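You operate a simulated robot arm through the tools that you are given. There is no shell and no other tool. Be economical: measure what you need, move in short steps, check, and stop when the job is done.

The job below is to be done with a simulated robot arm. You get a single attempt, and the scene is never put back.

## Task
Measure 150 ML of milk in the steel jug, tip it on the oats and stir.
Fine: oats in the small red saucepan; wooden spoon, back in the crock; carton and jug back. Set down upright: green milk carton.

The check looks at the end state, three seconds after you hand in, the way a careful person would. Anything else that was tipped, shoved, dropped, spilled or broken makes it a failure.

## Robot
A 6-joint arm with a two-finger parallel gripper, fixed in place. Base frame: the origin is at the foot of the arm, x ahead of it, y to its left, z up; the work surface is at about z = 910. Lengths are in mm, angles in rad, forces in N, time in s.
With the tool pointing down near the work surface it reaches from about 460 to 860 mm from the base axis. Its first joint turns from -2.007 to 2.007 rad. Payload 4.2 kg.
The TCP is the grasp point between the finger pads, 23 mm short of the fingertips. In the tool frame z runs along the fingers and y along their closing line. Largest opening 94 mm; finger width 38, thickness 10; the body of the gripper, 54 by 96 mm, starts 39 mm behind the TCP.
Orientation is told as [roll, pitch, yaw] about the base's x, y, z axes, in that order, counted from this pose: with the fingers straight down and closing along the base's y, the tool's x points along the base's -x, its y along +y and its z along -z.

## Interface
- The arm moves only by the tool servo_tool. Its argument "series" is text: rows parted by semicolons, each of 6 numbers parted by spaces: the shift along the base's x, y, z in cm, then the turn, a rotation vector about the base's x, y, z in rad. In form: tx ty tz rx ry rz; .... A call has 1 to 20 rows; each row shifts and turns the commanded pose from where the row before left it. "jaw" is the opening, from 0 (shut) to 1 (fully open), set as the call begins (left out, the last holds). A row lasts 0.2 s, in which the tool goes at most 50 mm and 0.15 rad; a call with a longer step from one row to the next is refused whole, and so is a gripper value outside its range. A pose out of reach is approached as far as the arm can. The call stops where the force on the tool passes 40 N (or 10 N more than at its start, if that is more) or the arm is blocked; 0.2 s more then pass. The fingers move at their own pace (about 108 mm/s each) and stop on an object; they squeeze with about 44 N. The grip force told is the motor's: it shows also when the fingers shut on nothing. Time passes only in rows, and 0.2 s behind the last, so rows that do not move let the fingers close. The reply holds the time, the measured pose of the TCP, the force on the tool along the base axes, the opening and the grip force, in the units named above and with some noise, with the torque about the TCP (base axes, N m) and any sound that the robot's microphone picked up, and new pictures: "show" is both (left out), scene, wrist or none.
- Cameras (640 x 400 px; columns grow to the right, rows downward): "scene" is fixed at [218.9, -649, 1612.7]; the picture's right is [0.78, -0.63, 0.00], its down [-0.36, -0.45, -0.82] and it looks along [0.51, 0.64, -0.58] (base axes); focal length 299 px, centre (320, 200). "wrist" rides on the gripper at [86, 16, -74] in the tool frame; the picture's right is [-0.18, 0.98, 0.00], its down [-0.58, -0.11, -0.81] and it looks along [-0.79, -0.15, 0.59] (tool axes); focal length 243 px, centre (320, 200). There is no depth. A picture from a camera that has moved, and an enlarged one, comes with that camera's place and axes in the base frame and with its lens.
- move_column(by): slides the trunk up (or, below 0, down) by that many mm; the arm rides with it, the base frame stays. It gives what a move gives, with no picture.
- enlarge(camera, box): a new picture of the part [left, top, right, bottom] of that camera's present view, enlarged. No time passes.
- close_job(): hands the job in; it is judged then, once.

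Go step by step. Nothing tells you positions but the pictures and the camera data: compare them with the known pose of the tool, close in by small moves and look again before you grip or let go. The budget is 120 turns and 200 pictures, counting those below and the enlarged ones. Unless the task says otherwise, let go and move clear before handing in, and close with one line.

The tools are called as name(argument=value, ...) on one line, values as JSON. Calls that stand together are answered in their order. servo_tool: Moves the arm, as the interface text tells. Its arguments: {"type":"object","properties":{"series":{"type":"string"},"jaw":{"type":"number"},"show":{"type":"string","enum":["both","scene","wrist","none"]}},"required":["series"]} The other tools are called the same way: move_column (by) slides the trunk up or down; enlarge (camera, box) takes an enlarged picture of a part of a camera's view; close_job () hands the job in.

At the start:

```text
clock: 0.0
eef_pos: [601.9, -29.1, 1400.6]
tool_rot: [0.0, 0.0, 0.001]
wrist_force: [0.3, 0.1, -0.6]
torque: [-0.04, 0.02, -0.02]
finger_gap: 94.1
grasp_force: 0.2
trunk travel left (down, up): [-850.0, 140.0]
```

scene: 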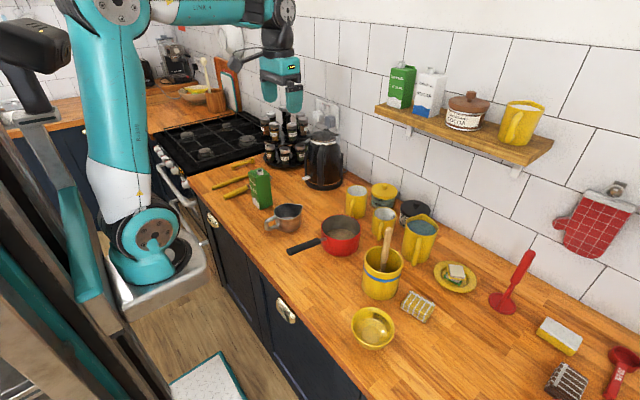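
wrist: 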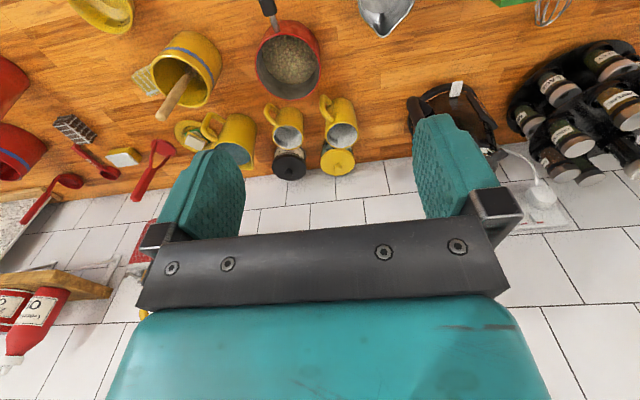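

I see the green carton, steel jug, red saucepan with oats and the crock with the wooden spoon on the counter. I'll enlarge for details before moving.

enlarge(camera="scene", box=[220, 150, 380, 270])

enlarge(camera="scene", box=[320, 180, 480, 300])

enlarge(camera="wrist", box=[240, 0, 440, 125])

```text
3.33 times, centred on (300, 210) of scene
camera zoom: at [218.9, -649.0, 1612.7], right [0.78, -0.63, 0.0], down [-0.36, -0.45, -0.82], along [0.51, 0.64, -0.58], focal length 997 px, centre (387, 167)
```

zoom: 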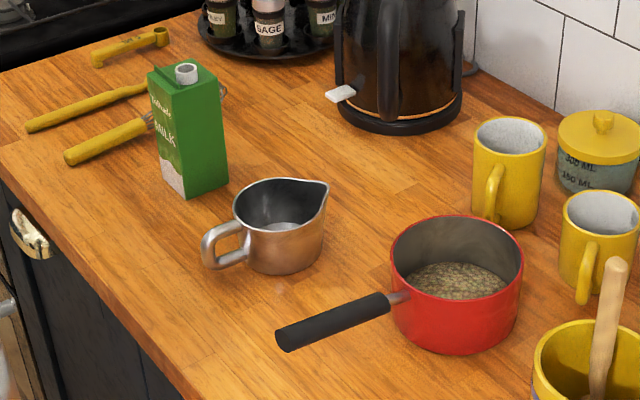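

```text
3.33 times, centred on (400, 240) of scene
camera zoom: at [218.9, -649.0, 1612.7], right [0.78, -0.63, 0.0], down [-0.36, -0.45, -0.82], along [0.51, 0.64, -0.58], focal length 997 px, centre (53, 67)
```

zoom: 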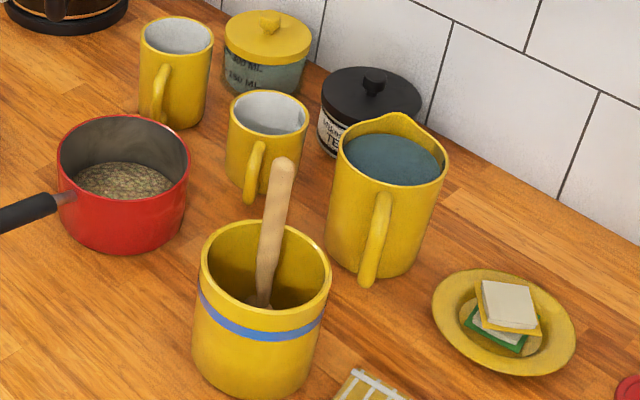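

```text
3.20 times, centred on (340, 62) of wrist
camera zoom: at [516.1, -11.2, 1475.0], right [0.18, 0.98, 0.0], down [0.58, -0.11, 0.81], along [0.79, -0.15, -0.59], focal length 776 px, centre (256, 640)
```

zoom: 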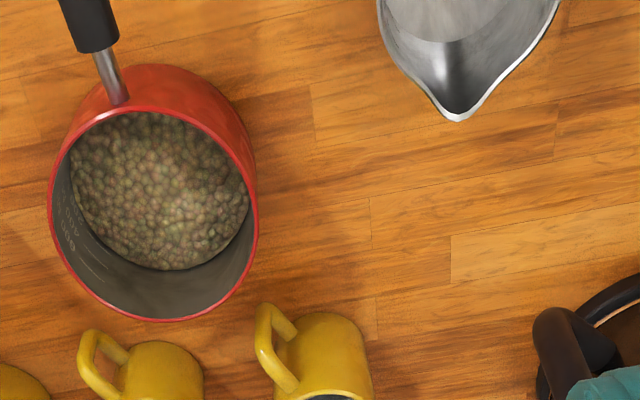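

The carton (approx x 650, y 260), jug and saucepan are in a row along the counter. I'll move the wrist camera over the carton/jug for a better look.

servo_tool(series="0 5 0 0 0 0; 0 5 -2 0 0 0; 0 5 -2 0 0 0; 0 5 -2 0 0 0; -2 4 -2 0 0 0; -3 2 -4 0 0 0; -3 0 -4 0 0 0; 0 0 0 0 0 0")

```text
refused: row 2 steps farther than a row can; nothing moved
```

servo_tool(series="0 4.5 0 0 0 0; 0 4.5 -2 0 0 0; 0 4.5 -2 0 0 0; 0 4.5 -2 0 0 0; -2 4 -2 0 0 0; -3 2 -3 0 0 0; -3 0 -3.5 0 0 0; 0 0 0 0 0 0")

```text
clock: 1.8
eef_pos: [522.9, 214.1, 1256.7]
tool_rot: [0.002, 0.0, 0.001]
wrist_force: [-0.4, 0.3, 0.0]
torque: [-0.01, 0.01, -0.03]
finger_gap: 94.1
grasp_force: 0.0
trunk travel left (down, up): [-850.0, 140.0]
camera wrist: at [436.6, 230.6, 1331.8], right [0.18, 0.98, 0.0], down [0.58, -0.11, 0.81], along [0.79, -0.15, -0.59], focal length 243 px, centre (320, 200)
```

scene: 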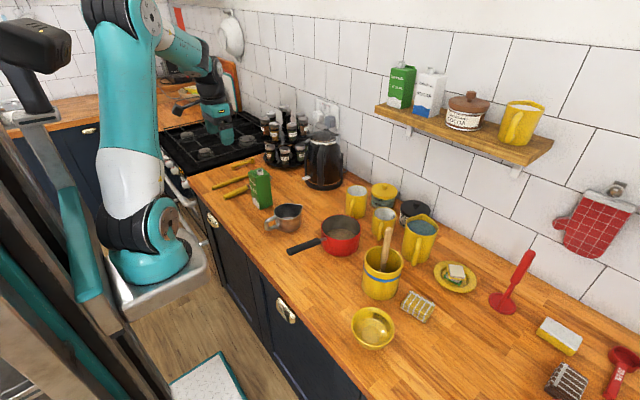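
wrist: 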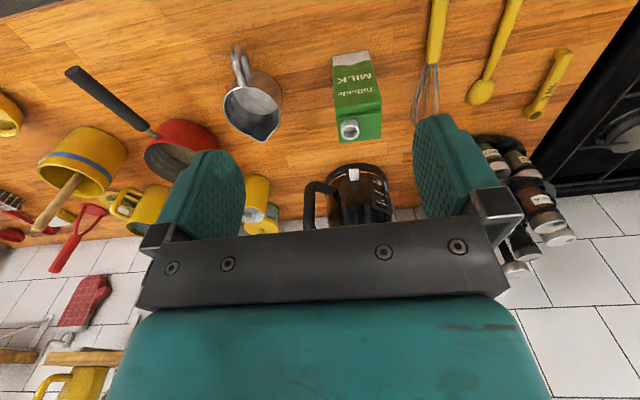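

enlarge(camera="wrist", box=[200, 30, 400, 155])

enlarge(camera="wrist", box=[300, 40, 400, 150])

enlarge(camera="wrist", box=[210, 40, 300, 150])

```text
3.20 times, centred on (300, 92) of wrist
camera zoom: at [436.6, 230.6, 1331.8], right [0.18, 0.98, 0.0], down [0.58, -0.11, 0.81], along [0.79, -0.15, -0.59], focal length 776 px, centre (384, 544)
```

zoom: 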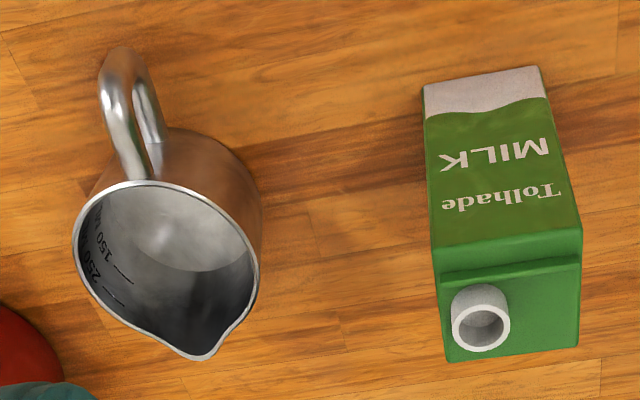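

```text
3.64 times, centred on (350, 95) of wrist
camera zoom: at [436.6, 230.6, 1331.8], right [0.18, 0.98, 0.0], down [0.58, -0.11, 0.81], along [0.79, -0.15, -0.59], focal length 882 px, centre (211, 582)
```

zoom: 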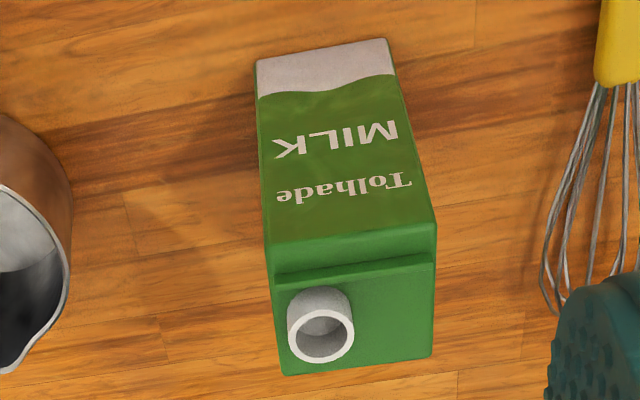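

```text
3.64 times, centred on (255, 95) of wrist
camera zoom: at [436.6, 230.6, 1331.8], right [0.18, 0.98, 0.0], down [0.58, -0.11, 0.81], along [0.79, -0.15, -0.59], focal length 882 px, centre (556, 582)
```

zoom: 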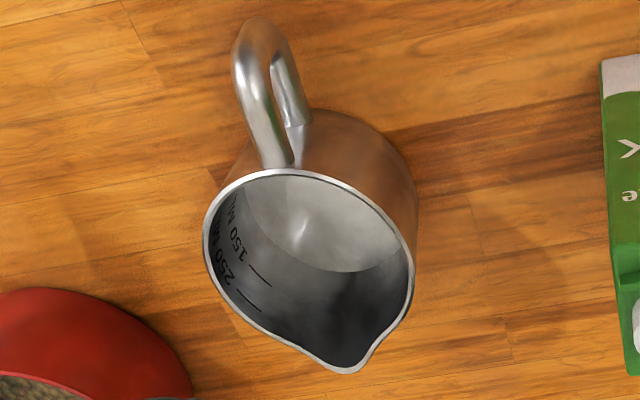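

The carton stands at about x 618–678, y 217–276, top at z≈1050 with an open spout on its -y side. The empty jug is at about (658,71), rim z≈967, with its 150 ML mark inside. I'll pitch the tool to about 70° from vertical so I can grip the carton from the robot side and roll it towards the jug.

servo_tool(series="0.41 0.367 -1.19 0 -0.1357 0;0.41 0.367 -1.19 0 -0.1357 0;0.41 0.367 -1.19 0 -0.1357 0;0.41 0.367 -1.19 0 -0.1357 0;0.41 0.367 -1.19 0 -0.1357 0;0.41 0.367 -1.19 0 -0.1357 0;0.41 0.367 -1.19 0 -0.1357 0;0.41 0.367 -1.19 0 -0.1357 0;0.41 0.367 -1.19 0 -0.1357 0;0 0 0 0 0 0", jaw=1)

```text
clock: 4.0
eef_pos: [559.2, 245.4, 1148.1]
tool_rot: [-0.001, -1.223, 0.001]
wrist_force: [1.1, -0.3, 0.2]
torque: [0.01, 0.03, 0.0]
finger_gap: 94.1
grasp_force: 0.1
trunk travel left (down, up): [-850.0, 140.0]
camera wrist: at [459.8, 263.1, 1092.4], right [0.06, 0.98, 0.17], down [-0.56, -0.11, 0.82], along [0.83, -0.15, 0.54], focal length 243 px, centre (320, 200)
```

scene: 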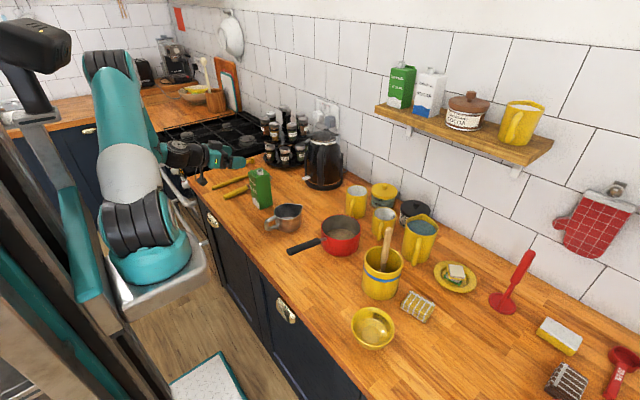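
wrist: 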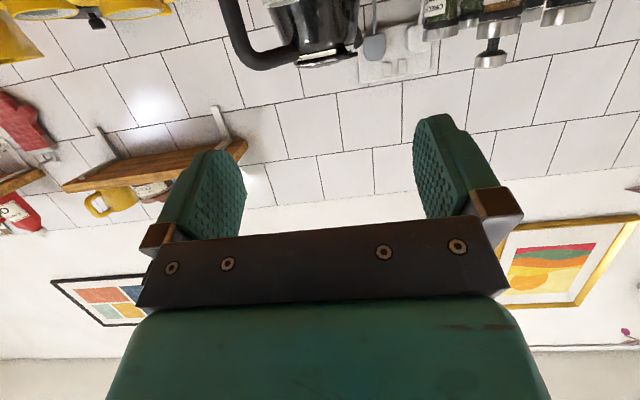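

The pose works. I'll lower in front of the carton and look before advancing.

servo_tool(series="-0.5 0.1 -3.5 0 0 0;-0.5 0.1 -3.5 0 0 0;-0.3 0 -3.2 0 0 0;0 0 0 0 0 0", show="none")

enlarge(camera="scene", box=[150, 110, 310, 230])

```text
clock: 5.0
eef_pos: [543.8, 247.5, 1046.2]
tool_rot: [0.001, -1.222, 0.001]
wrist_force: [-0.1, 0.6, 0.6]
torque: [0.01, 0.08, -0.01]
finger_gap: 94.0
grasp_force: 0.1
trunk travel left (down, up): [-850.0, 140.0]
```

```text
3.33 times, centred on (230, 170) of scene
camera zoom: at [218.9, -649.0, 1612.7], right [0.78, -0.63, 0.0], down [-0.36, -0.45, -0.82], along [0.51, 0.64, -0.58], focal length 997 px, centre (620, 300)
```

zoom: 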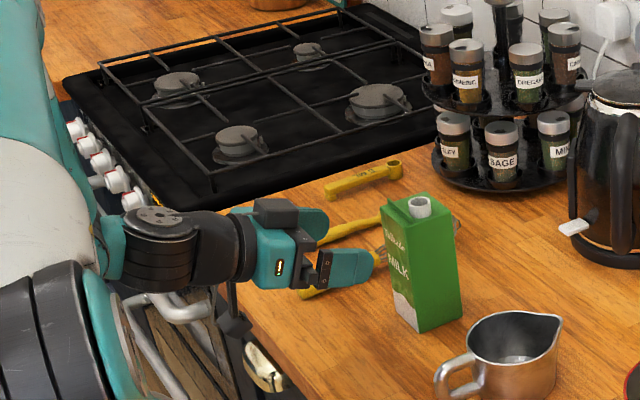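

Aligned with the carton at y≈247. Advance along the tool axis.

servo_tool(series="2.4 0 -0.85 0 0 0;2.4 0 -0.85 0 0 0;2.3 0 -0.85 0 0 0;2.3 0 -0.85 0 0 0;0 0 0 0 0 0", show="none")

enlarge(camera="scene", box=[190, 130, 310, 220])

```text
clock: 6.2
eef_pos: [640.3, 248.3, 1013.6]
tool_rot: [0.0, -1.22, 0.0]
wrist_force: [1.1, -1.3, 0.2]
torque: [-0.02, 0.0, 0.0]
finger_gap: 94.1
grasp_force: 0.0
trunk travel left (down, up): [-850.0, 140.0]
```

```text
4.44 times, centred on (250, 175) of scene
camera zoom: at [218.9, -649.0, 1612.7], right [0.78, -0.63, 0.0], down [-0.36, -0.45, -0.82], along [0.51, 0.64, -0.58], focal length 1329 px, centre (631, 311)
```

zoom: 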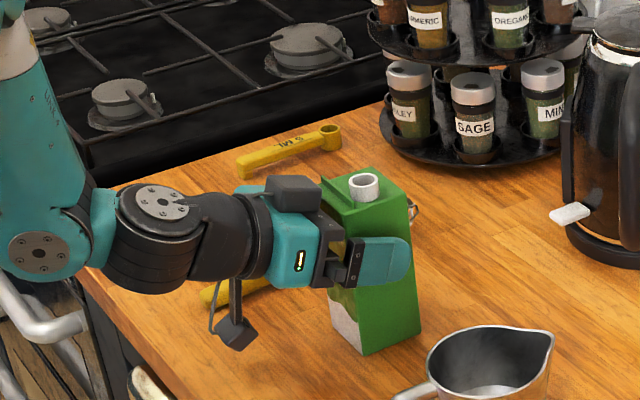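

Fingers straddle the carton; close.

servo_tool(series="0 0 0 0 0 0;0 0 0 0 0 0;0 0 0 0 0 0", jaw=0, show="none")

servo_tool(series="0 0 0 0 0 0;0 0 2 0 0 0;0 0 3 0 0 0;0 0 3 0 0 0;0 0 3 0 0 0;0 0 0 0 0 0;0 0 0 0 0 0", show="scene")

```text
clock: 7.0
eef_pos: [638.7, 248.2, 1011.3]
tool_rot: [0.0, -1.223, 0.0]
wrist_force: [-0.5, -0.6, -0.5]
torque: [0.0, -0.1, -0.03]
finger_gap: 59.7
grasp_force: 44.7
trunk travel left (down, up): [-850.0, 140.0]
```

```text
clock: 8.6
eef_pos: [640.6, 245.0, 1121.4]
tool_rot: [-0.001, -1.222, 0.001]
wrist_force: [1.0, 0.1, -3.8]
torque: [0.0, 0.01, -0.03]
finger_gap: 59.6
grasp_force: 44.0
trunk travel left (down, up): [-850.0, 140.0]
```

scene: 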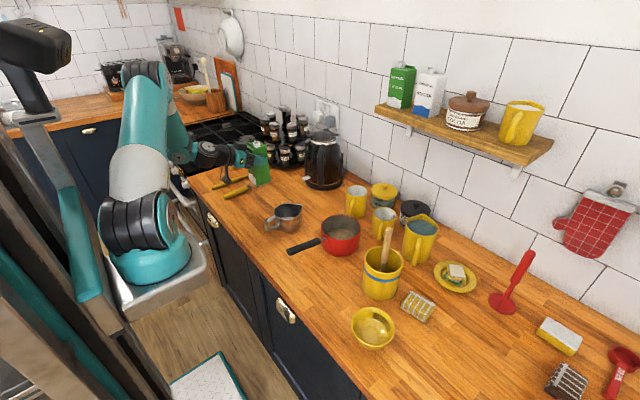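

The carton is lifted and weighs about 3.9 N, so it's roughly two-thirds full. I'll move it beside the jug and tilt to about 55°, below the pouring angle.

servo_tool(series="0.25 -3.4 -1.6 0 0 0;0.25 -3.4 -1.6 0 0 0;0.25 -3.3 -1.6 0 0 0;0 0 -1 0.13 0 0;0 0 -1 0.13 0 0;0 0 -1 0.13 0 0;0 0 0 0.13 0 0;0 0 0 0.13 0 0;0 0 0 0.13 0 0;0 0 0 0.13 0 0;0 0 0 0.05 0 0;0 0 0 0 0 0", show="none")

enlarge(camera="scene", box=[200, 140, 340, 245])

```text
clock: 11.2
eef_pos: [669.1, 164.7, 1049.8]
tool_rot: [1.331, -0.567, -1.152]
wrist_force: [0.3, -0.7, -3.2]
torque: [-0.09, 0.01, 0.01]
finger_gap: 60.1
grasp_force: 43.9
out of reach, approached as far as the arm can: row 9, 10, 11
trunk travel left (down, up): [-850.0, 140.0]
```

```text
3.81 times, centred on (270, 192) of scene
camera zoom: at [218.9, -649.0, 1612.7], right [0.78, -0.63, 0.0], down [-0.36, -0.45, -0.82], along [0.51, 0.64, -0.58], focal length 1139 px, centre (510, 229)
```

zoom: 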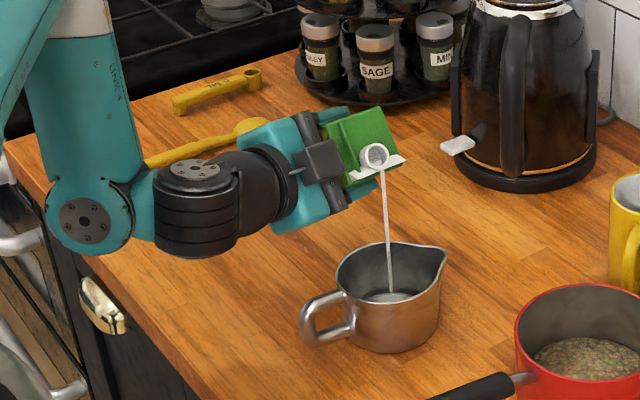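

It is already pouring, cleanly into the jug. I'll hold still for a moment and watch the level.

servo_tool(series="0 0 0 0 0 0;0 0 0 0 0 0", show="none")

enlarge(camera="scene", box=[260, 160, 340, 240])

```text
clock: 11.8
eef_pos: [668.8, 164.2, 1049.7]
tool_rot: [1.331, -0.567, -1.152]
wrist_force: [0.0, 0.1, -3.8]
torque: [-0.09, 0.04, 0.02]
finger_gap: 59.8
grasp_force: 43.9
trunk travel left (down, up): [-850.0, 140.0]
```

```text
5.00 times, centred on (300, 200) of scene
camera zoom: at [218.9, -649.0, 1612.7], right [0.78, -0.63, 0.0], down [-0.36, -0.45, -0.82], along [0.51, 0.64, -0.58], focal length 1495 px, centre (420, 200)
```

zoom: 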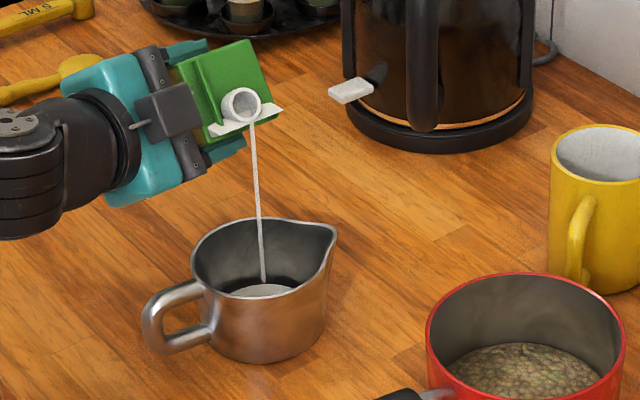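

servo_tool(series="0 0 0 0 0 0;0 0 0 0 0 0;0 0 0 0 0 0;0 0 0 0 0 0;0 0 0 0 0 0", show="none")

enlarge(camera="scene", box=[260, 180, 320, 240])

```text
clock: 13.0
eef_pos: [668.6, 164.5, 1050.1]
tool_rot: [1.329, -0.569, -1.152]
wrist_force: [-0.4, 0.1, -3.2]
torque: [-0.07, 0.0, -0.01]
finger_gap: 59.8
grasp_force: 43.9
trunk travel left (down, up): [-850.0, 140.0]
```

```text
6.67 times, centred on (290, 210) of scene
camera zoom: at [218.9, -649.0, 1612.7], right [0.78, -0.63, 0.0], down [-0.36, -0.45, -0.82], along [0.51, 0.64, -0.58], focal length 1993 px, centre (520, 133)
```

zoom: 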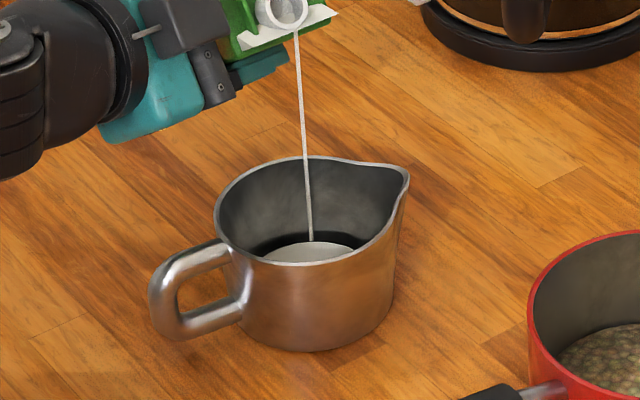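

The level is about 5 mm now (target roughly 32 mm) and the stream is steady. I'll keep pouring.

servo_tool(series="0 0 0 0 0 0;0 0 0 0 0 0;0 0 0 0 0 0;0 0 0 0 0 0;0 0 0 0 0 0;0 0 0 0 0 0;0 0 0 0 0 0;0 0 0 0 0 0;0 0 0 0 0 0;0 0 0 0 0 0;0 0 0 0 0 0;0 0 0 0 0 0;0 0 0 0 0 0;0 0 0 0 0 0;0 0 0 0 0 0", show="none")

enlarge(camera="scene", box=[260, 180, 320, 240])

```text
clock: 16.2
eef_pos: [669.7, 164.3, 1049.6]
tool_rot: [1.329, -0.568, -1.152]
wrist_force: [0.1, -0.2, -4.8]
torque: [-0.07, 0.0, -0.03]
finger_gap: 59.7
grasp_force: 43.8
trunk travel left (down, up): [-850.0, 140.0]
```

```text
6.67 times, centred on (290, 210) of scene
camera zoom: at [218.9, -649.0, 1612.7], right [0.78, -0.63, 0.0], down [-0.36, -0.45, -0.82], along [0.51, 0.64, -0.58], focal length 1993 px, centre (520, 133)
```

zoom: 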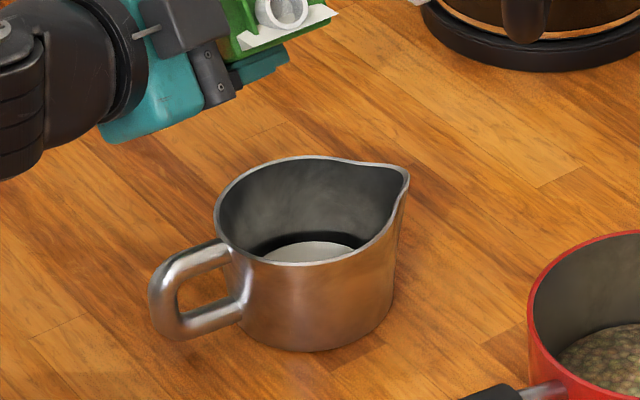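

The flow stopped at this tilt with around 30 ml poured, so I need a steeper tilt. The arm was too close to its limit there, so I'll tilt back slightly and yaw the carton about the vertical to give the wrist more room.

servo_tool(series="0 0 0 -0.13 0 0;0.7 0 0 0 0 -0.125;0.7 0 0 0 0 -0.125;0 0 0 0 0 -0.125;0 0 0 0 0 -0.125;0 0 0 0 0 0", show="none")

enlarge(camera="scene", box=[200, 140, 340, 245])

```text
clock: 17.6
eef_pos: [683.1, 163.4, 1050.2]
tool_rot: [1.267, -0.687, -1.613]
wrist_force: [0.3, 0.2, -3.4]
torque: [-0.05, 0.06, 0.0]
finger_gap: 59.9
grasp_force: 44.1
trunk travel left (down, up): [-850.0, 140.0]
```

```text
3.81 times, centred on (270, 192) of scene
camera zoom: at [218.9, -649.0, 1612.7], right [0.78, -0.63, 0.0], down [-0.36, -0.45, -0.82], along [0.51, 0.64, -0.58], focal length 1139 px, centre (510, 229)
```

zoom: 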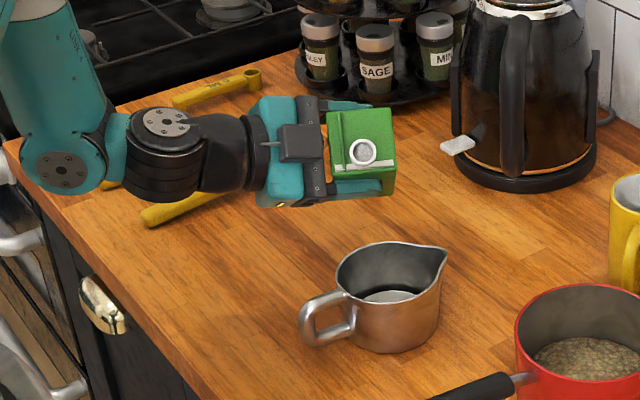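

Flow is stopped and the arm has room now. I'll shift slightly and tilt to about 62° along the new axis.

servo_tool(series="0 -1.2 0 0 0 0;0 0 0 0.0878 -0.0479 0;0 0 0 0.0878 -0.0479 0;0 0 0 0.044 -0.024 0;0 0 0 0 0 0;0 0 0 0 0 0;0 0 0 0 0 0;0 0 0 0 0 0", show="none")

enlarge(camera="scene", box=[240, 160, 340, 240])

```text
clock: 19.4
eef_pos: [683.1, 151.3, 1050.4]
tool_rot: [1.389, -0.459, -1.679]
wrist_force: [0.7, -0.1, -3.0]
torque: [-0.09, 0.09, 0.02]
finger_gap: 59.7
grasp_force: 43.8
trunk travel left (down, up): [-850.0, 140.0]
```

```text
5.00 times, centred on (290, 200) of scene
camera zoom: at [218.9, -649.0, 1612.7], right [0.78, -0.63, 0.0], down [-0.36, -0.45, -0.82], along [0.51, 0.64, -0.58], focal length 1495 px, centre (470, 200)
```

zoom: 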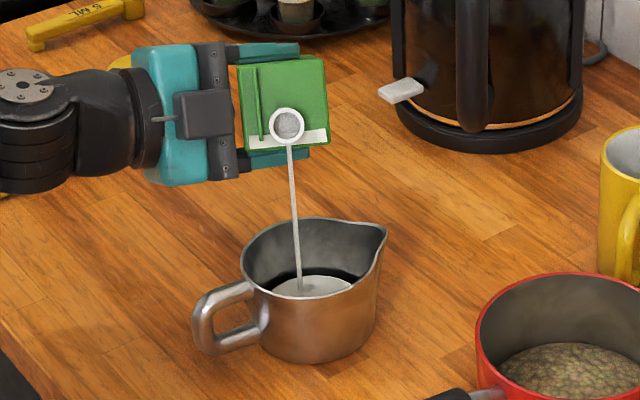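

servo_tool(series="0 0 0 0 0 0;0 0 0 0 0 0;0 0 0 0 0 0;0 0 0 0 0 0;0 0 0 0 0 0;0 0 0 0 0 0;0 0 0 0 0 0;0 0 0 0 0 0", show="none")

enlarge(camera="scene", box=[260, 180, 320, 240])

```text
clock: 21.2
eef_pos: [682.8, 151.1, 1051.2]
tool_rot: [1.391, -0.459, -1.68]
wrist_force: [-0.4, -0.3, -2.6]
torque: [-0.07, 0.07, 0.0]
finger_gap: 59.5
grasp_force: 44.7
trunk travel left (down, up): [-850.0, 140.0]
```

```text
6.67 times, centred on (290, 210) of scene
camera zoom: at [218.9, -649.0, 1612.7], right [0.78, -0.63, 0.0], down [-0.36, -0.45, -0.82], along [0.51, 0.64, -0.58], focal length 1993 px, centre (520, 133)
```

zoom: 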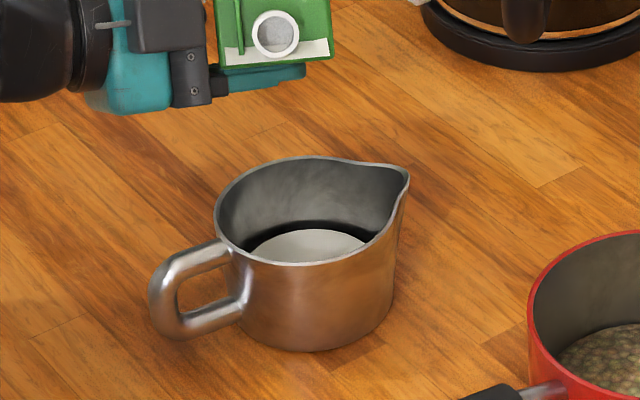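

It stopped again at a level of about z 927, with the 150 mark near z 943. Tilt another 0.12 rad.

servo_tool(series="0 0 0 0.0527 -0.0287 0;0 0 0 0.0527 -0.0287 0;0 0 0 0 0 0;0 0 0 0 0 0;0 0 0 0 0 0;0 0 0 0 0 0;0 0 0 0 0 0;0 0 0 0 0 0;0 0 0 0 0 0;0 0 0 0 0 0;0 0 0 0 0 0;0 0 0 0 0 0;0 0 0 0 0 0;0 0 0 0 0 0;0 0 0 0 0 0;0 0 0 0 0 0;0 0 0 0 0 0", show="none")

enlarge(camera="scene", box=[260, 180, 320, 240])

```text
clock: 24.8
eef_pos: [682.3, 151.7, 1050.2]
tool_rot: [1.438, -0.348, -1.699]
wrist_force: [-0.4, 0.3, -4.0]
torque: [-0.07, 0.06, -0.03]
finger_gap: 60.0
grasp_force: 44.4
trunk travel left (down, up): [-850.0, 140.0]
```

```text
6.67 times, centred on (290, 210) of scene
camera zoom: at [218.9, -649.0, 1612.7], right [0.78, -0.63, 0.0], down [-0.36, -0.45, -0.82], along [0.51, 0.64, -0.58], focal length 1993 px, centre (520, 133)
```

zoom: 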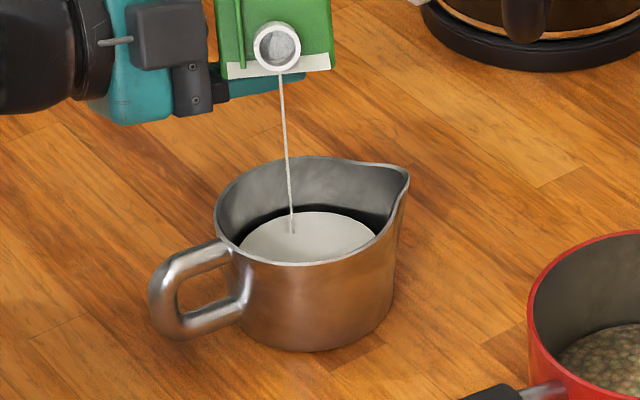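

The level is now near z≈939, just short of the mark. I'll stop here, bring the carton upright and return it so I can look into the jug.

servo_tool(series="0 0 0 -0.1317 0.0719 0;0 0 0 -0.1317 0.0719 0;0 0.5 0.5 -0.1317 0.0719 0;0 1 1 -0.1317 0.0719 0;0 2 1 -0.1317 0.0719 0;-1 2 1 -0.1317 0.0719 0;-1 2 0 -0.1317 0.0719 0;-1 2 0 -0.1317 0.0719 0;-1 0 0 0 0 0.125;-0.3 0 0 0 0 0.125;0 0 0 0 0 0.125;0 0 0 0 0 0.125;0 0 0 0 0 0", show="scene")

```text
clock: 27.6
eef_pos: [639.0, 246.4, 1085.1]
tool_rot: [-0.003, -1.222, 0.004]
wrist_force: [0.2, 0.3, -3.7]
torque: [0.02, 0.06, -0.02]
finger_gap: 59.9
grasp_force: 43.9
trunk travel left (down, up): [-850.0, 140.0]
```

scene: 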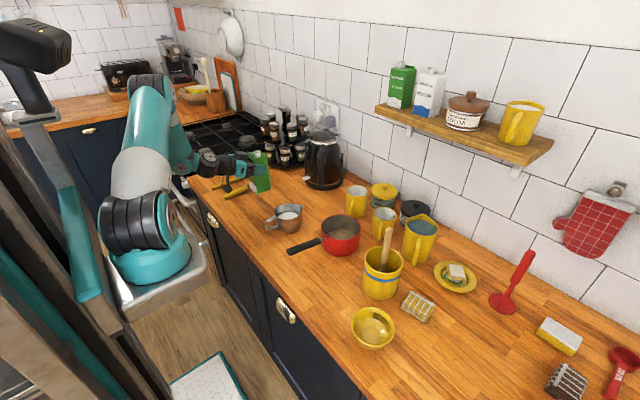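

The carton is upright above its spot; lower it.

servo_tool(series="0 0.15 -2.5 0 0 0;0 0 -2.5 0 0 0;0 0 -1.5 0 0 0;0 0 -0.5 0 0 0;0 0 -0.2 0 0 0;0 0 0 0 0 0", show="none")

enlarge(camera="scene", box=[220, 150, 320, 230])

```text
clock: 29.0
eef_pos: [639.9, 247.3, 1012.6]
tool_rot: [-0.002, -1.222, 0.002]
wrist_force: [0.3, 0.3, -3.9]
torque: [0.01, 0.1, 0.0]
finger_gap: 59.7
grasp_force: 44.0
trunk travel left (down, up): [-850.0, 140.0]
```

```text
5.00 times, centred on (270, 190) of scene
camera zoom: at [218.9, -649.0, 1612.7], right [0.78, -0.63, 0.0], down [-0.36, -0.45, -0.82], along [0.51, 0.64, -0.58], focal length 1495 px, centre (570, 250)
```

zoom: 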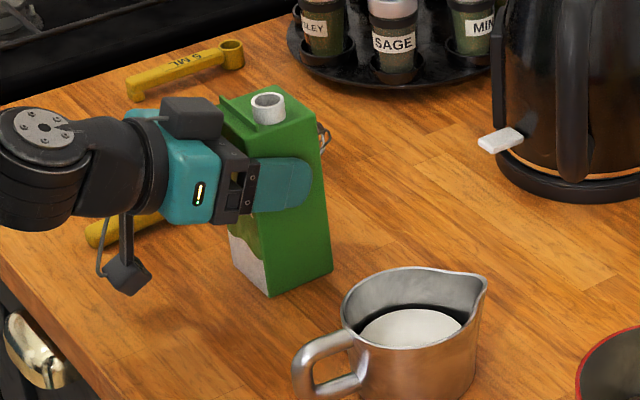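

servo_tool(series="0 0 -0.1 0 0 0;0 0 -0.1 0 0 0;0 0 0 0 0 0;0 0 0 0 0 0", show="none")

```text
clock: 30.0
eef_pos: [640.1, 247.8, 1012.4]
tool_rot: [0.001, -1.225, -0.002]
wrist_force: [1.6, 2.8, 14.2]
torque: [0.13, 0.3, -0.01]
finger_gap: 59.8
grasp_force: 44.4
trunk travel left (down, up): [-850.0, 140.0]
```

Contact. Ease, release, and back off along the tool axis.

servo_tool(series="0 0 0.1 0 0 0;0 0 0 0 0 0", show="none")

servo_tool(series="0 0 0 0 0 0;0 0 0 0 0 0;0 0 0 0 0 0;-2.4 0 0.87 0 0 0;-2.4 0 0.87 0 0 0;-2.4 0 0.87 0 0 0;-2.4 0 0.87 0 0 0;0 0 0 0 0 0", jaw=1, show="scene")

```text
clock: 30.6
eef_pos: [640.0, 246.7, 1012.3]
tool_rot: [-0.002, -1.224, 0.001]
wrist_force: [6.5, 0.9, 9.5]
torque: [0.27, -0.3, -0.12]
finger_gap: 59.8
grasp_force: 43.5
trunk travel left (down, up): [-850.0, 140.0]
```

```text
clock: 32.4
eef_pos: [542.9, 246.9, 1046.4]
tool_rot: [-0.001, -1.221, 0.004]
wrist_force: [-0.3, -0.5, 0.2]
torque: [-0.01, -0.03, 0.06]
finger_gap: 93.8
grasp_force: 0.0
trunk travel left (down, up): [-850.0, 140.0]
```

scene: 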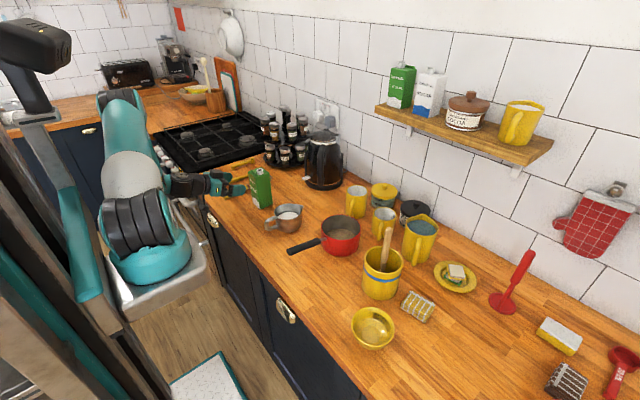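

Carton released upright. Now swing the wrist camera above the jug to read the mark.

servo_tool(series="0 0 3.5 0 0 0;0 0 3.5 0 0.1357 0;0 0 3.5 0 0.1357 0;0 -1.5 3 0 0.1357 0;0 -2 1 0 0.1357 0;1 -2 0 0 0.1357 0;2 -2 0 0 0.1357 0;2 -2 0 0 0.1357 0;2 -2 0 0 0.1357 0;2.5 -1.8 0 0 0.1357 0;0.8 0 -4 0 0 0;0 0 -4 0 0 0;0 0 -2 0 0 0;0 0 0 0 0 0", show="wrist")

enlarge(camera="wrist", box=[200, 20, 340, 130])

```text
clock: 35.4
eef_pos: [646.8, 112.2, 1090.7]
tool_rot: [0.001, 0.0, -0.001]
wrist_force: [0.5, 0.6, 0.2]
torque: [-0.02, 0.01, -0.02]
finger_gap: 93.6
grasp_force: 0.1
trunk travel left (down, up): [-850.0, 140.0]
camera wrist: at [560.1, 130.1, 1165.7], right [0.18, 0.98, 0.0], down [0.58, -0.11, 0.81], along [0.79, -0.15, -0.59], focal length 243 px, centre (320, 200)
```

wrist: 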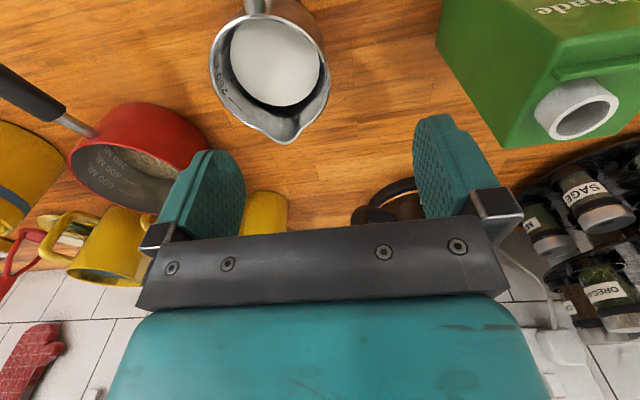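

```text
3.64 times, centred on (270, 75) of wrist
camera zoom: at [560.1, 130.1, 1165.7], right [0.18, 0.98, 0.0], down [0.58, -0.11, 0.81], along [0.79, -0.15, -0.59], focal length 882 px, centre (502, 654)
```

zoom: 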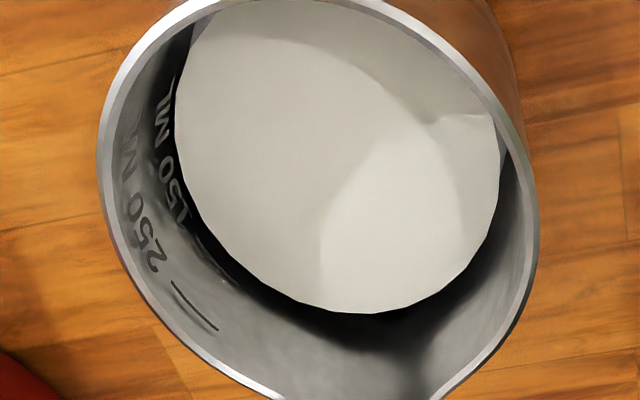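

enlarge(camera="wrist", box=[222, 40, 282, 110])

```text
5.71 times, centred on (252, 75) of wrist
camera zoom: at [560.1, 130.1, 1165.7], right [0.18, 0.98, 0.0], down [0.58, -0.11, 0.81], along [0.79, -0.15, -0.59], focal length 1386 px, centre (709, 914)
```

zoom: 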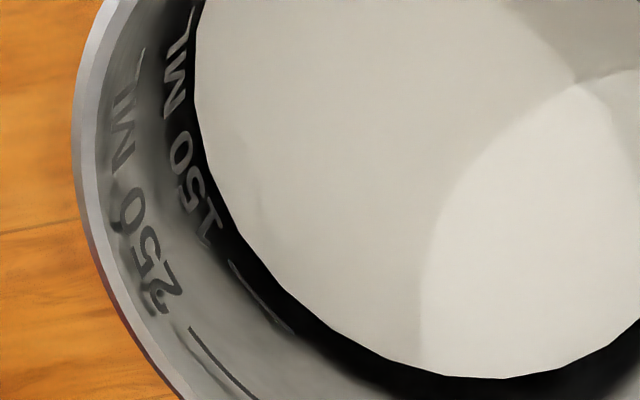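

The milk sits about 3 mm below the 150 line (I estimate 135–138 ml). I'll go back for the carton and top up about 13 ml.

servo_tool(series="0 0 2 0 0 0;0 0 4 0 0 0;-0.8 0 4 0 0 0;-2.5 1.8 0 0 -0.1357 0;-2 2 0 0 -0.1357 0;-2 2 0 0 -0.1357 0;-2 2 0 0 -0.1357 0;-1 2 0 0 -0.1357 0;0 2 -1 0 -0.1357 0;0 1.6 -3 0 -0.1357 0;0 0 -3.5 0 -0.1357 0;0 0 -3.5 0 -0.1357 0;0 0 -3.5 0 0 0;0 0 0 0 0 0", show="none")

enlarge(camera="scene", box=[200, 150, 320, 240])

enlarge(camera="scene", box=[276, 195, 308, 215])

```text
clock: 38.4
eef_pos: [539.5, 249.8, 1047.1]
tool_rot: [0.0, -1.223, -0.001]
wrist_force: [0.4, -0.3, 0.3]
torque: [-0.03, -0.01, 0.01]
finger_gap: 94.2
grasp_force: 0.1
trunk travel left (down, up): [-850.0, 140.0]
```

```text
4.44 times, centred on (260, 195) of scene
camera zoom: at [218.9, -649.0, 1612.7], right [0.78, -0.63, 0.0], down [-0.36, -0.45, -0.82], along [0.51, 0.64, -0.58], focal length 1329 px, centre (587, 222)
```

zoom: 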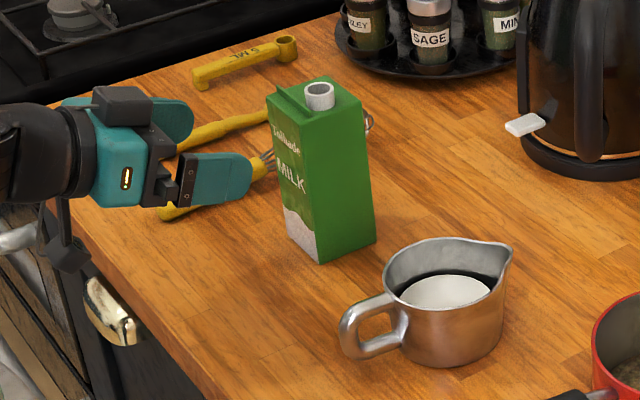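

```text
16.00 times, centred on (292, 205) of scene
camera zoom: at [218.9, -649.0, 1612.7], right [0.78, -0.63, 0.0], down [-0.36, -0.45, -0.82], along [0.51, 0.64, -0.58], focal length 4784 px, centre (768, 120)
```

zoom: 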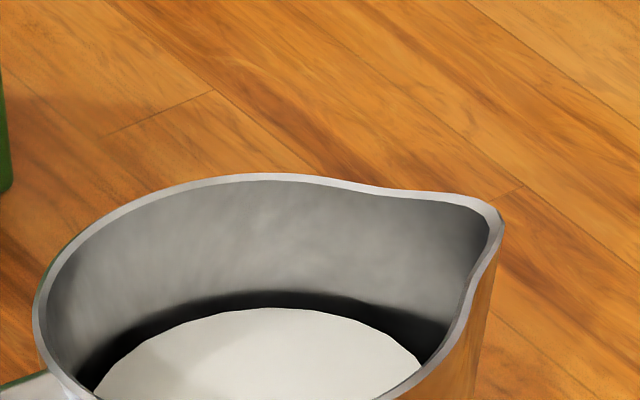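

servo_tool(series="2.5 -0.05 -0.86 0 0 0;2.5 -0.05 -0.86 0 0 0;2.5 0 -0.86 0 0 0;2.4 0 -0.86 0 0 0;0 0 0 0 0 0", show="none")

servo_tool(series="0 0 0 0 0 0;0 0 0 0 0 0;0 0 0 0 0 0", jaw=0, show="none")

servo_tool(series="0 0 2.5 0 0 0;0 0 3 0 0 0;0 0 2 0 0 0;0 0 0 0 0 0", show="none")

```text
clock: 39.6
eef_pos: [642.5, 248.5, 1011.4]
tool_rot: [-0.004, -1.221, 0.002]
wrist_force: [0.1, -0.4, -0.1]
torque: [-0.02, -0.02, -0.05]
finger_gap: 94.0
grasp_force: 0.0
trunk travel left (down, up): [-850.0, 140.0]
```

```text
clock: 40.4
eef_pos: [641.6, 247.4, 1010.9]
tool_rot: [-0.004, -1.221, 0.003]
wrist_force: [-0.3, -0.4, 0.6]
torque: [0.06, -0.06, -0.04]
finger_gap: 59.7
grasp_force: 44.2
trunk travel left (down, up): [-850.0, 140.0]
```

```text
clock: 41.4
eef_pos: [642.3, 247.0, 1088.0]
tool_rot: [-0.003, -1.221, 0.002]
wrist_force: [-0.1, 0.3, -4.3]
torque: [-0.01, 0.04, 0.02]
finger_gap: 60.0
grasp_force: 44.4
trunk travel left (down, up): [-850.0, 140.0]
```

servo_tool(series="0 0 0 0 0 -0.125;0 0 0 0 0 -0.125;0.3 0 0 0 0 -0.125;0.8 0 0 0 0 -0.125;1 -2 0 0.1317 -0.0719 0;1 -2 0 0.1317 -0.0719 0;1 -2 -1 0.1317 -0.0719 0;0 -2 -1 0.1317 -0.0719 0;0 -1 -1 0.1317 -0.0719 0;0 -0.6 -0.7 0.1317 -0.0719 0;0 0 0 0.1317 -0.0719 0;0 0 0 0 0 0", show="none")

enlarge(camera="scene", box=[240, 160, 340, 240])

```text
clock: 44.0
eef_pos: [684.6, 150.6, 1051.2]
tool_rot: [1.376, -0.484, -1.674]
wrist_force: [0.8, 0.4, -2.4]
torque: [-0.08, 0.04, 0.0]
finger_gap: 59.8
grasp_force: 44.1
trunk travel left (down, up): [-850.0, 140.0]
```

```text
5.00 times, centred on (290, 200) of scene
camera zoom: at [218.9, -649.0, 1612.7], right [0.78, -0.63, 0.0], down [-0.36, -0.45, -0.82], along [0.51, 0.64, -0.58], focal length 1495 px, centre (470, 200)
```

zoom: 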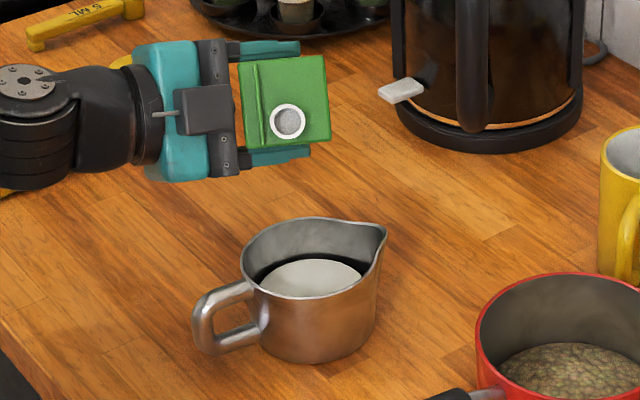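

servo_tool(series="0 0 0 0.079 -0.0431 0;0 0 0 0.079 -0.0431 0;0 0 0 0 0 0;0 0 0 0 0 0;0 0 0 0 0 0", show="none")

enlarge(camera="scene", box=[276, 195, 308, 215])

```text
clock: 45.2
eef_pos: [683.7, 152.4, 1051.6]
tool_rot: [1.448, -0.319, -1.703]
wrist_force: [0.1, 0.3, -3.2]
torque: [-0.06, 0.06, 0.01]
finger_gap: 59.7
grasp_force: 43.9
trunk travel left (down, up): [-850.0, 140.0]
```

```text
16.00 times, centred on (292, 205) of scene
camera zoom: at [218.9, -649.0, 1612.7], right [0.78, -0.63, 0.0], down [-0.36, -0.45, -0.82], along [0.51, 0.64, -0.58], focal length 4784 px, centre (768, 120)
```

zoom: 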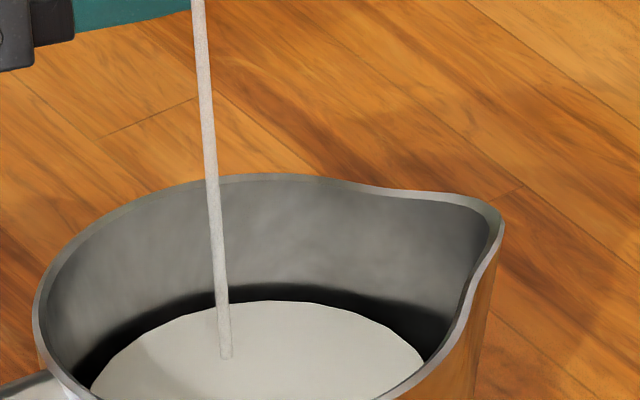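

Level rose about 2.3 mm; stop now and return the carton.

servo_tool(series="0 0 0 -0.1317 0.0719 0;0 0 0 -0.1317 0.0719 0;0 0.5 0.5 -0.1317 0.0719 0;0 1 1 -0.1317 0.0719 0;0 2 1 -0.1317 0.0719 0;-1 2 1 -0.1317 0.0719 0;-1 2 0 -0.1317 0.0719 0;-1 2 0 -0.1317 0.0719 0;-0.8 0 0 -0.0264 0.0144 0;0 0 0 0 0 0.125;-0.3 0 0 0 0 0.125;0 0 0 0 0 0.125;0 0 0 0 0 0.125;0 0 0 0 0 0", show="none")

enlarge(camera="scene", box=[276, 195, 308, 215])

```text
clock: 48.2
eef_pos: [641.4, 246.7, 1085.9]
tool_rot: [-0.002, -1.222, 0.005]
wrist_force: [0.4, -0.3, -3.8]
torque: [0.01, 0.07, 0.03]
finger_gap: 59.8
grasp_force: 43.5
trunk travel left (down, up): [-850.0, 140.0]
```

```text
16.00 times, centred on (292, 205) of scene
camera zoom: at [218.9, -649.0, 1612.7], right [0.78, -0.63, 0.0], down [-0.36, -0.45, -0.82], along [0.51, 0.64, -0.58], focal length 4784 px, centre (768, 120)
```

zoom: 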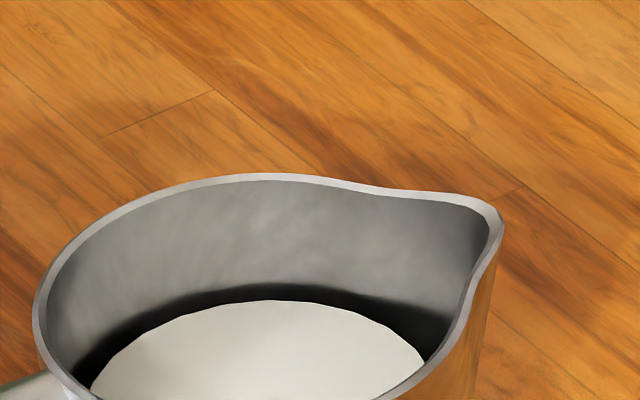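

Level ≈ z 943, right by the mark. Set the carton down on its spot.

servo_tool(series="0 0.1 -2.5 0 0 0;0 0 -2.5 0 0 0;0 0 -1.7 0 0 0;0 0 -0.5 0 0 0;0 0 -0.1 0 0 0;0 0 -0.1 0 0 0;0 0 0 0 0 0", show="none")

```text
clock: 49.8
eef_pos: [640.6, 246.6, 1012.1]
tool_rot: [-0.003, -1.222, 0.001]
wrist_force: [0.5, -0.6, -3.9]
torque: [-0.04, 0.0, 0.01]
finger_gap: 59.9
grasp_force: 44.4
trunk travel left (down, up): [-850.0, 140.0]
```

servo_tool(series="0 0 -0.1 0 0 0;0 0 0 0 0 0", show="none")

```text
clock: 50.4
eef_pos: [642.7, 247.1, 1010.4]
tool_rot: [-0.002, -1.223, 0.001]
wrist_force: [-1.9, -1.0, 3.6]
torque: [0.12, 0.38, 0.07]
finger_gap: 59.7
grasp_force: 44.4
trunk travel left (down, up): [-850.0, 140.0]
```

Contact made; release, retreat, and view jug and handle from above.

servo_tool(series="0 0 0 0 0 0;0 0 0 0 0 0;0 0 0 0 0 0;-2.4 0 0.87 0 0 0;-2.4 0 0.87 0 0 0;-2.4 0 0.87 0 0 0;-2.4 0 0.87 0 0 0;0 0 3.5 0 0.1357 0;0 0 3.5 0 0.1357 0;0 -1.5 3 0 0.1357 0;0 -2 0 0 0.1357 0;0 -2 0 0 0.1357 0;0 -2 0 0 0.1357 0;0.5 -2 0 0 0.1357 0;0.5 -2 -0.5 0 0.1357 0;0.5 -2 -1 0 0.1357 0;0 0 0 0 0 0", jaw=1, show="both")

enlarge(camera="wrist", box=[220, 10, 380, 160])

```text
clock: 54.0
eef_pos: [562.7, 113.4, 1132.7]
tool_rot: [0.0, 0.002, 0.001]
wrist_force: [0.3, 0.8, 0.3]
torque: [0.0, 0.0, -0.01]
finger_gap: 94.2
grasp_force: 0.0
trunk travel left (down, up): [-850.0, 140.0]
camera wrist: at [476.9, 130.1, 1206.2], right [0.18, 0.98, 0.0], down [0.58, -0.11, 0.81], along [0.79, -0.15, -0.59], focal length 243 px, centre (320, 200)
```

scene: 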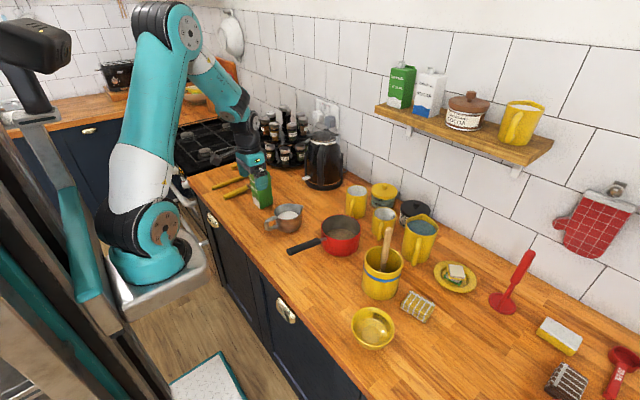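
wrist: 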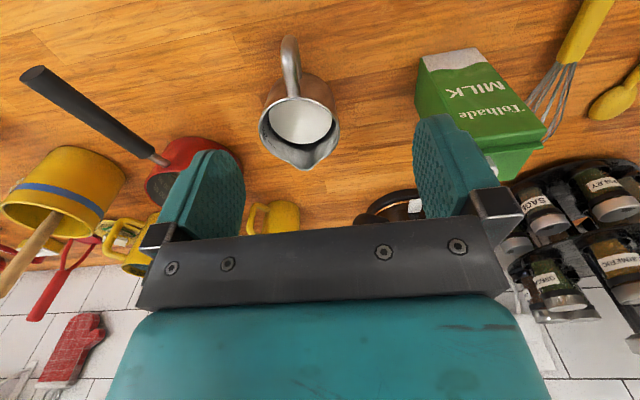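

```text
2.67 times, centred on (300, 85) of wrist
camera zoom: at [476.9, 130.1, 1206.2], right [0.18, 0.98, 0.0], down [0.58, -0.11, 0.81], along [0.79, -0.15, -0.59], focal length 647 px, centre (373, 507)
```

zoom: 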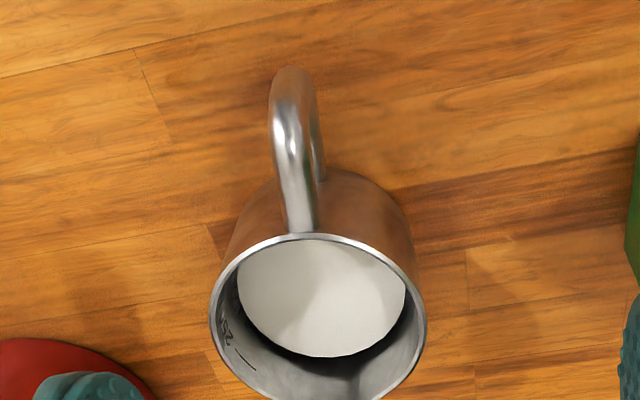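

The handle lies along a line from (611,77) to (567,84), yaw about -0.12 rad. I'll pitch the tool to 45° above it with matching yaw, ready to descend.

servo_tool(series="0.2 -0.6 0 0 -0.131 0;0.2 -0.6 0 0 -0.131 0;0.2 -0.5 -0.5 0 -0.131 0;0.2 -0.5 -1 0 -0.131 0;0.2 -0.5 -1.5 0 -0.131 0;0.13 -0.4 -1.5 0 -0.131 0;0 0 -1.5 0 0 -0.11;0 0 -1.2 0 0 0;0 0 0 0 0 0", jaw=1, show="none")

enlarge(camera="scene", box=[220, 150, 330, 240])

```text
clock: 56.0
eef_pos: [573.2, 81.8, 1059.0]
tool_rot: [-0.001, -0.786, -0.111]
wrist_force: [-0.6, 0.7, 0.3]
torque: [0.04, -0.02, 0.01]
finger_gap: 94.2
grasp_force: 0.0
trunk travel left (down, up): [-850.0, 140.0]
```

```text
4.44 times, centred on (275, 195) of scene
camera zoom: at [218.9, -649.0, 1612.7], right [0.78, -0.63, 0.0], down [-0.36, -0.45, -0.82], along [0.51, 0.64, -0.58], focal length 1329 px, centre (520, 222)
```

zoom: 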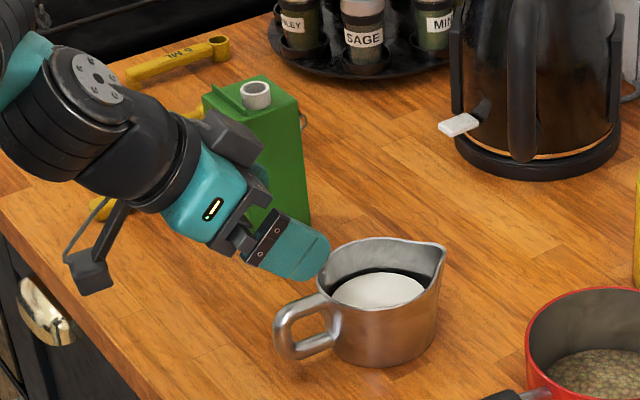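

servo_tool(series="0 0 -3 0 0 0;0 0 -3 0 0 0;0 0 -2.5 0 0 0;0 0 -1.5 0 0 0;0 0 0 0 0 0", show="none")

enlarge(camera="scene", box=[230, 170, 320, 240])

enlarge(camera="wrist", box=[180, 0, 480, 200])

```text
clock: 57.2
eef_pos: [575.1, 79.0, 959.5]
tool_rot: [-0.002, -0.787, -0.107]
wrist_force: [0.5, 0.8, 1.1]
torque: [-0.02, 0.01, -0.05]
finger_gap: 94.0
grasp_force: 0.0
trunk travel left (down, up): [-850.0, 140.0]
```

```text
5.71 times, centred on (275, 205) of scene
camera zoom: at [218.9, -649.0, 1612.7], right [0.78, -0.63, 0.0], down [-0.36, -0.45, -0.82], along [0.51, 0.64, -0.58], focal length 1709 px, centre (577, 171)
```

zoom: 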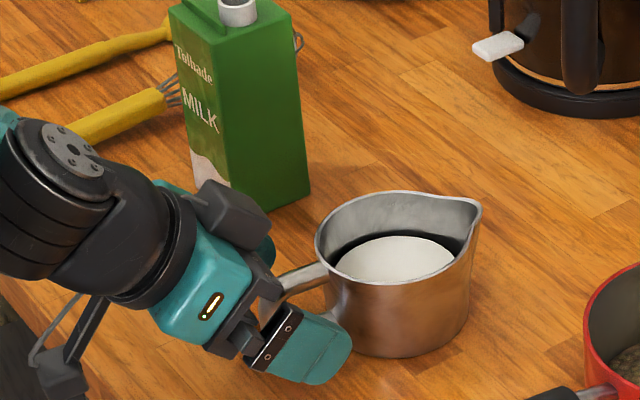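

```text
2.00 times, centred on (330, 100) of wrist
camera zoom: at [463.1, 109.3, 950.5], right [0.24, 0.96, 0.13], down [-0.17, -0.09, 0.98], along [0.96, -0.25, 0.14], focal length 485 px, centre (300, 400)
```

zoom: 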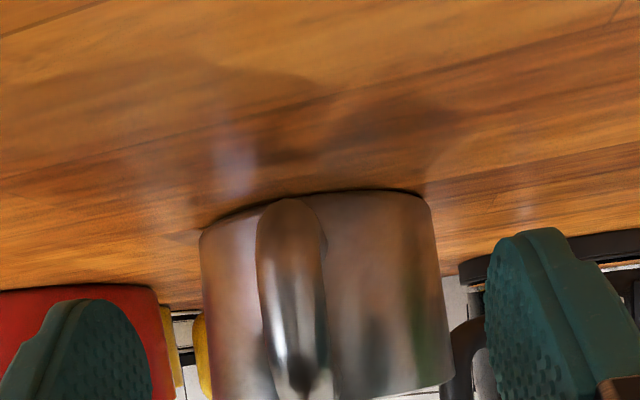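

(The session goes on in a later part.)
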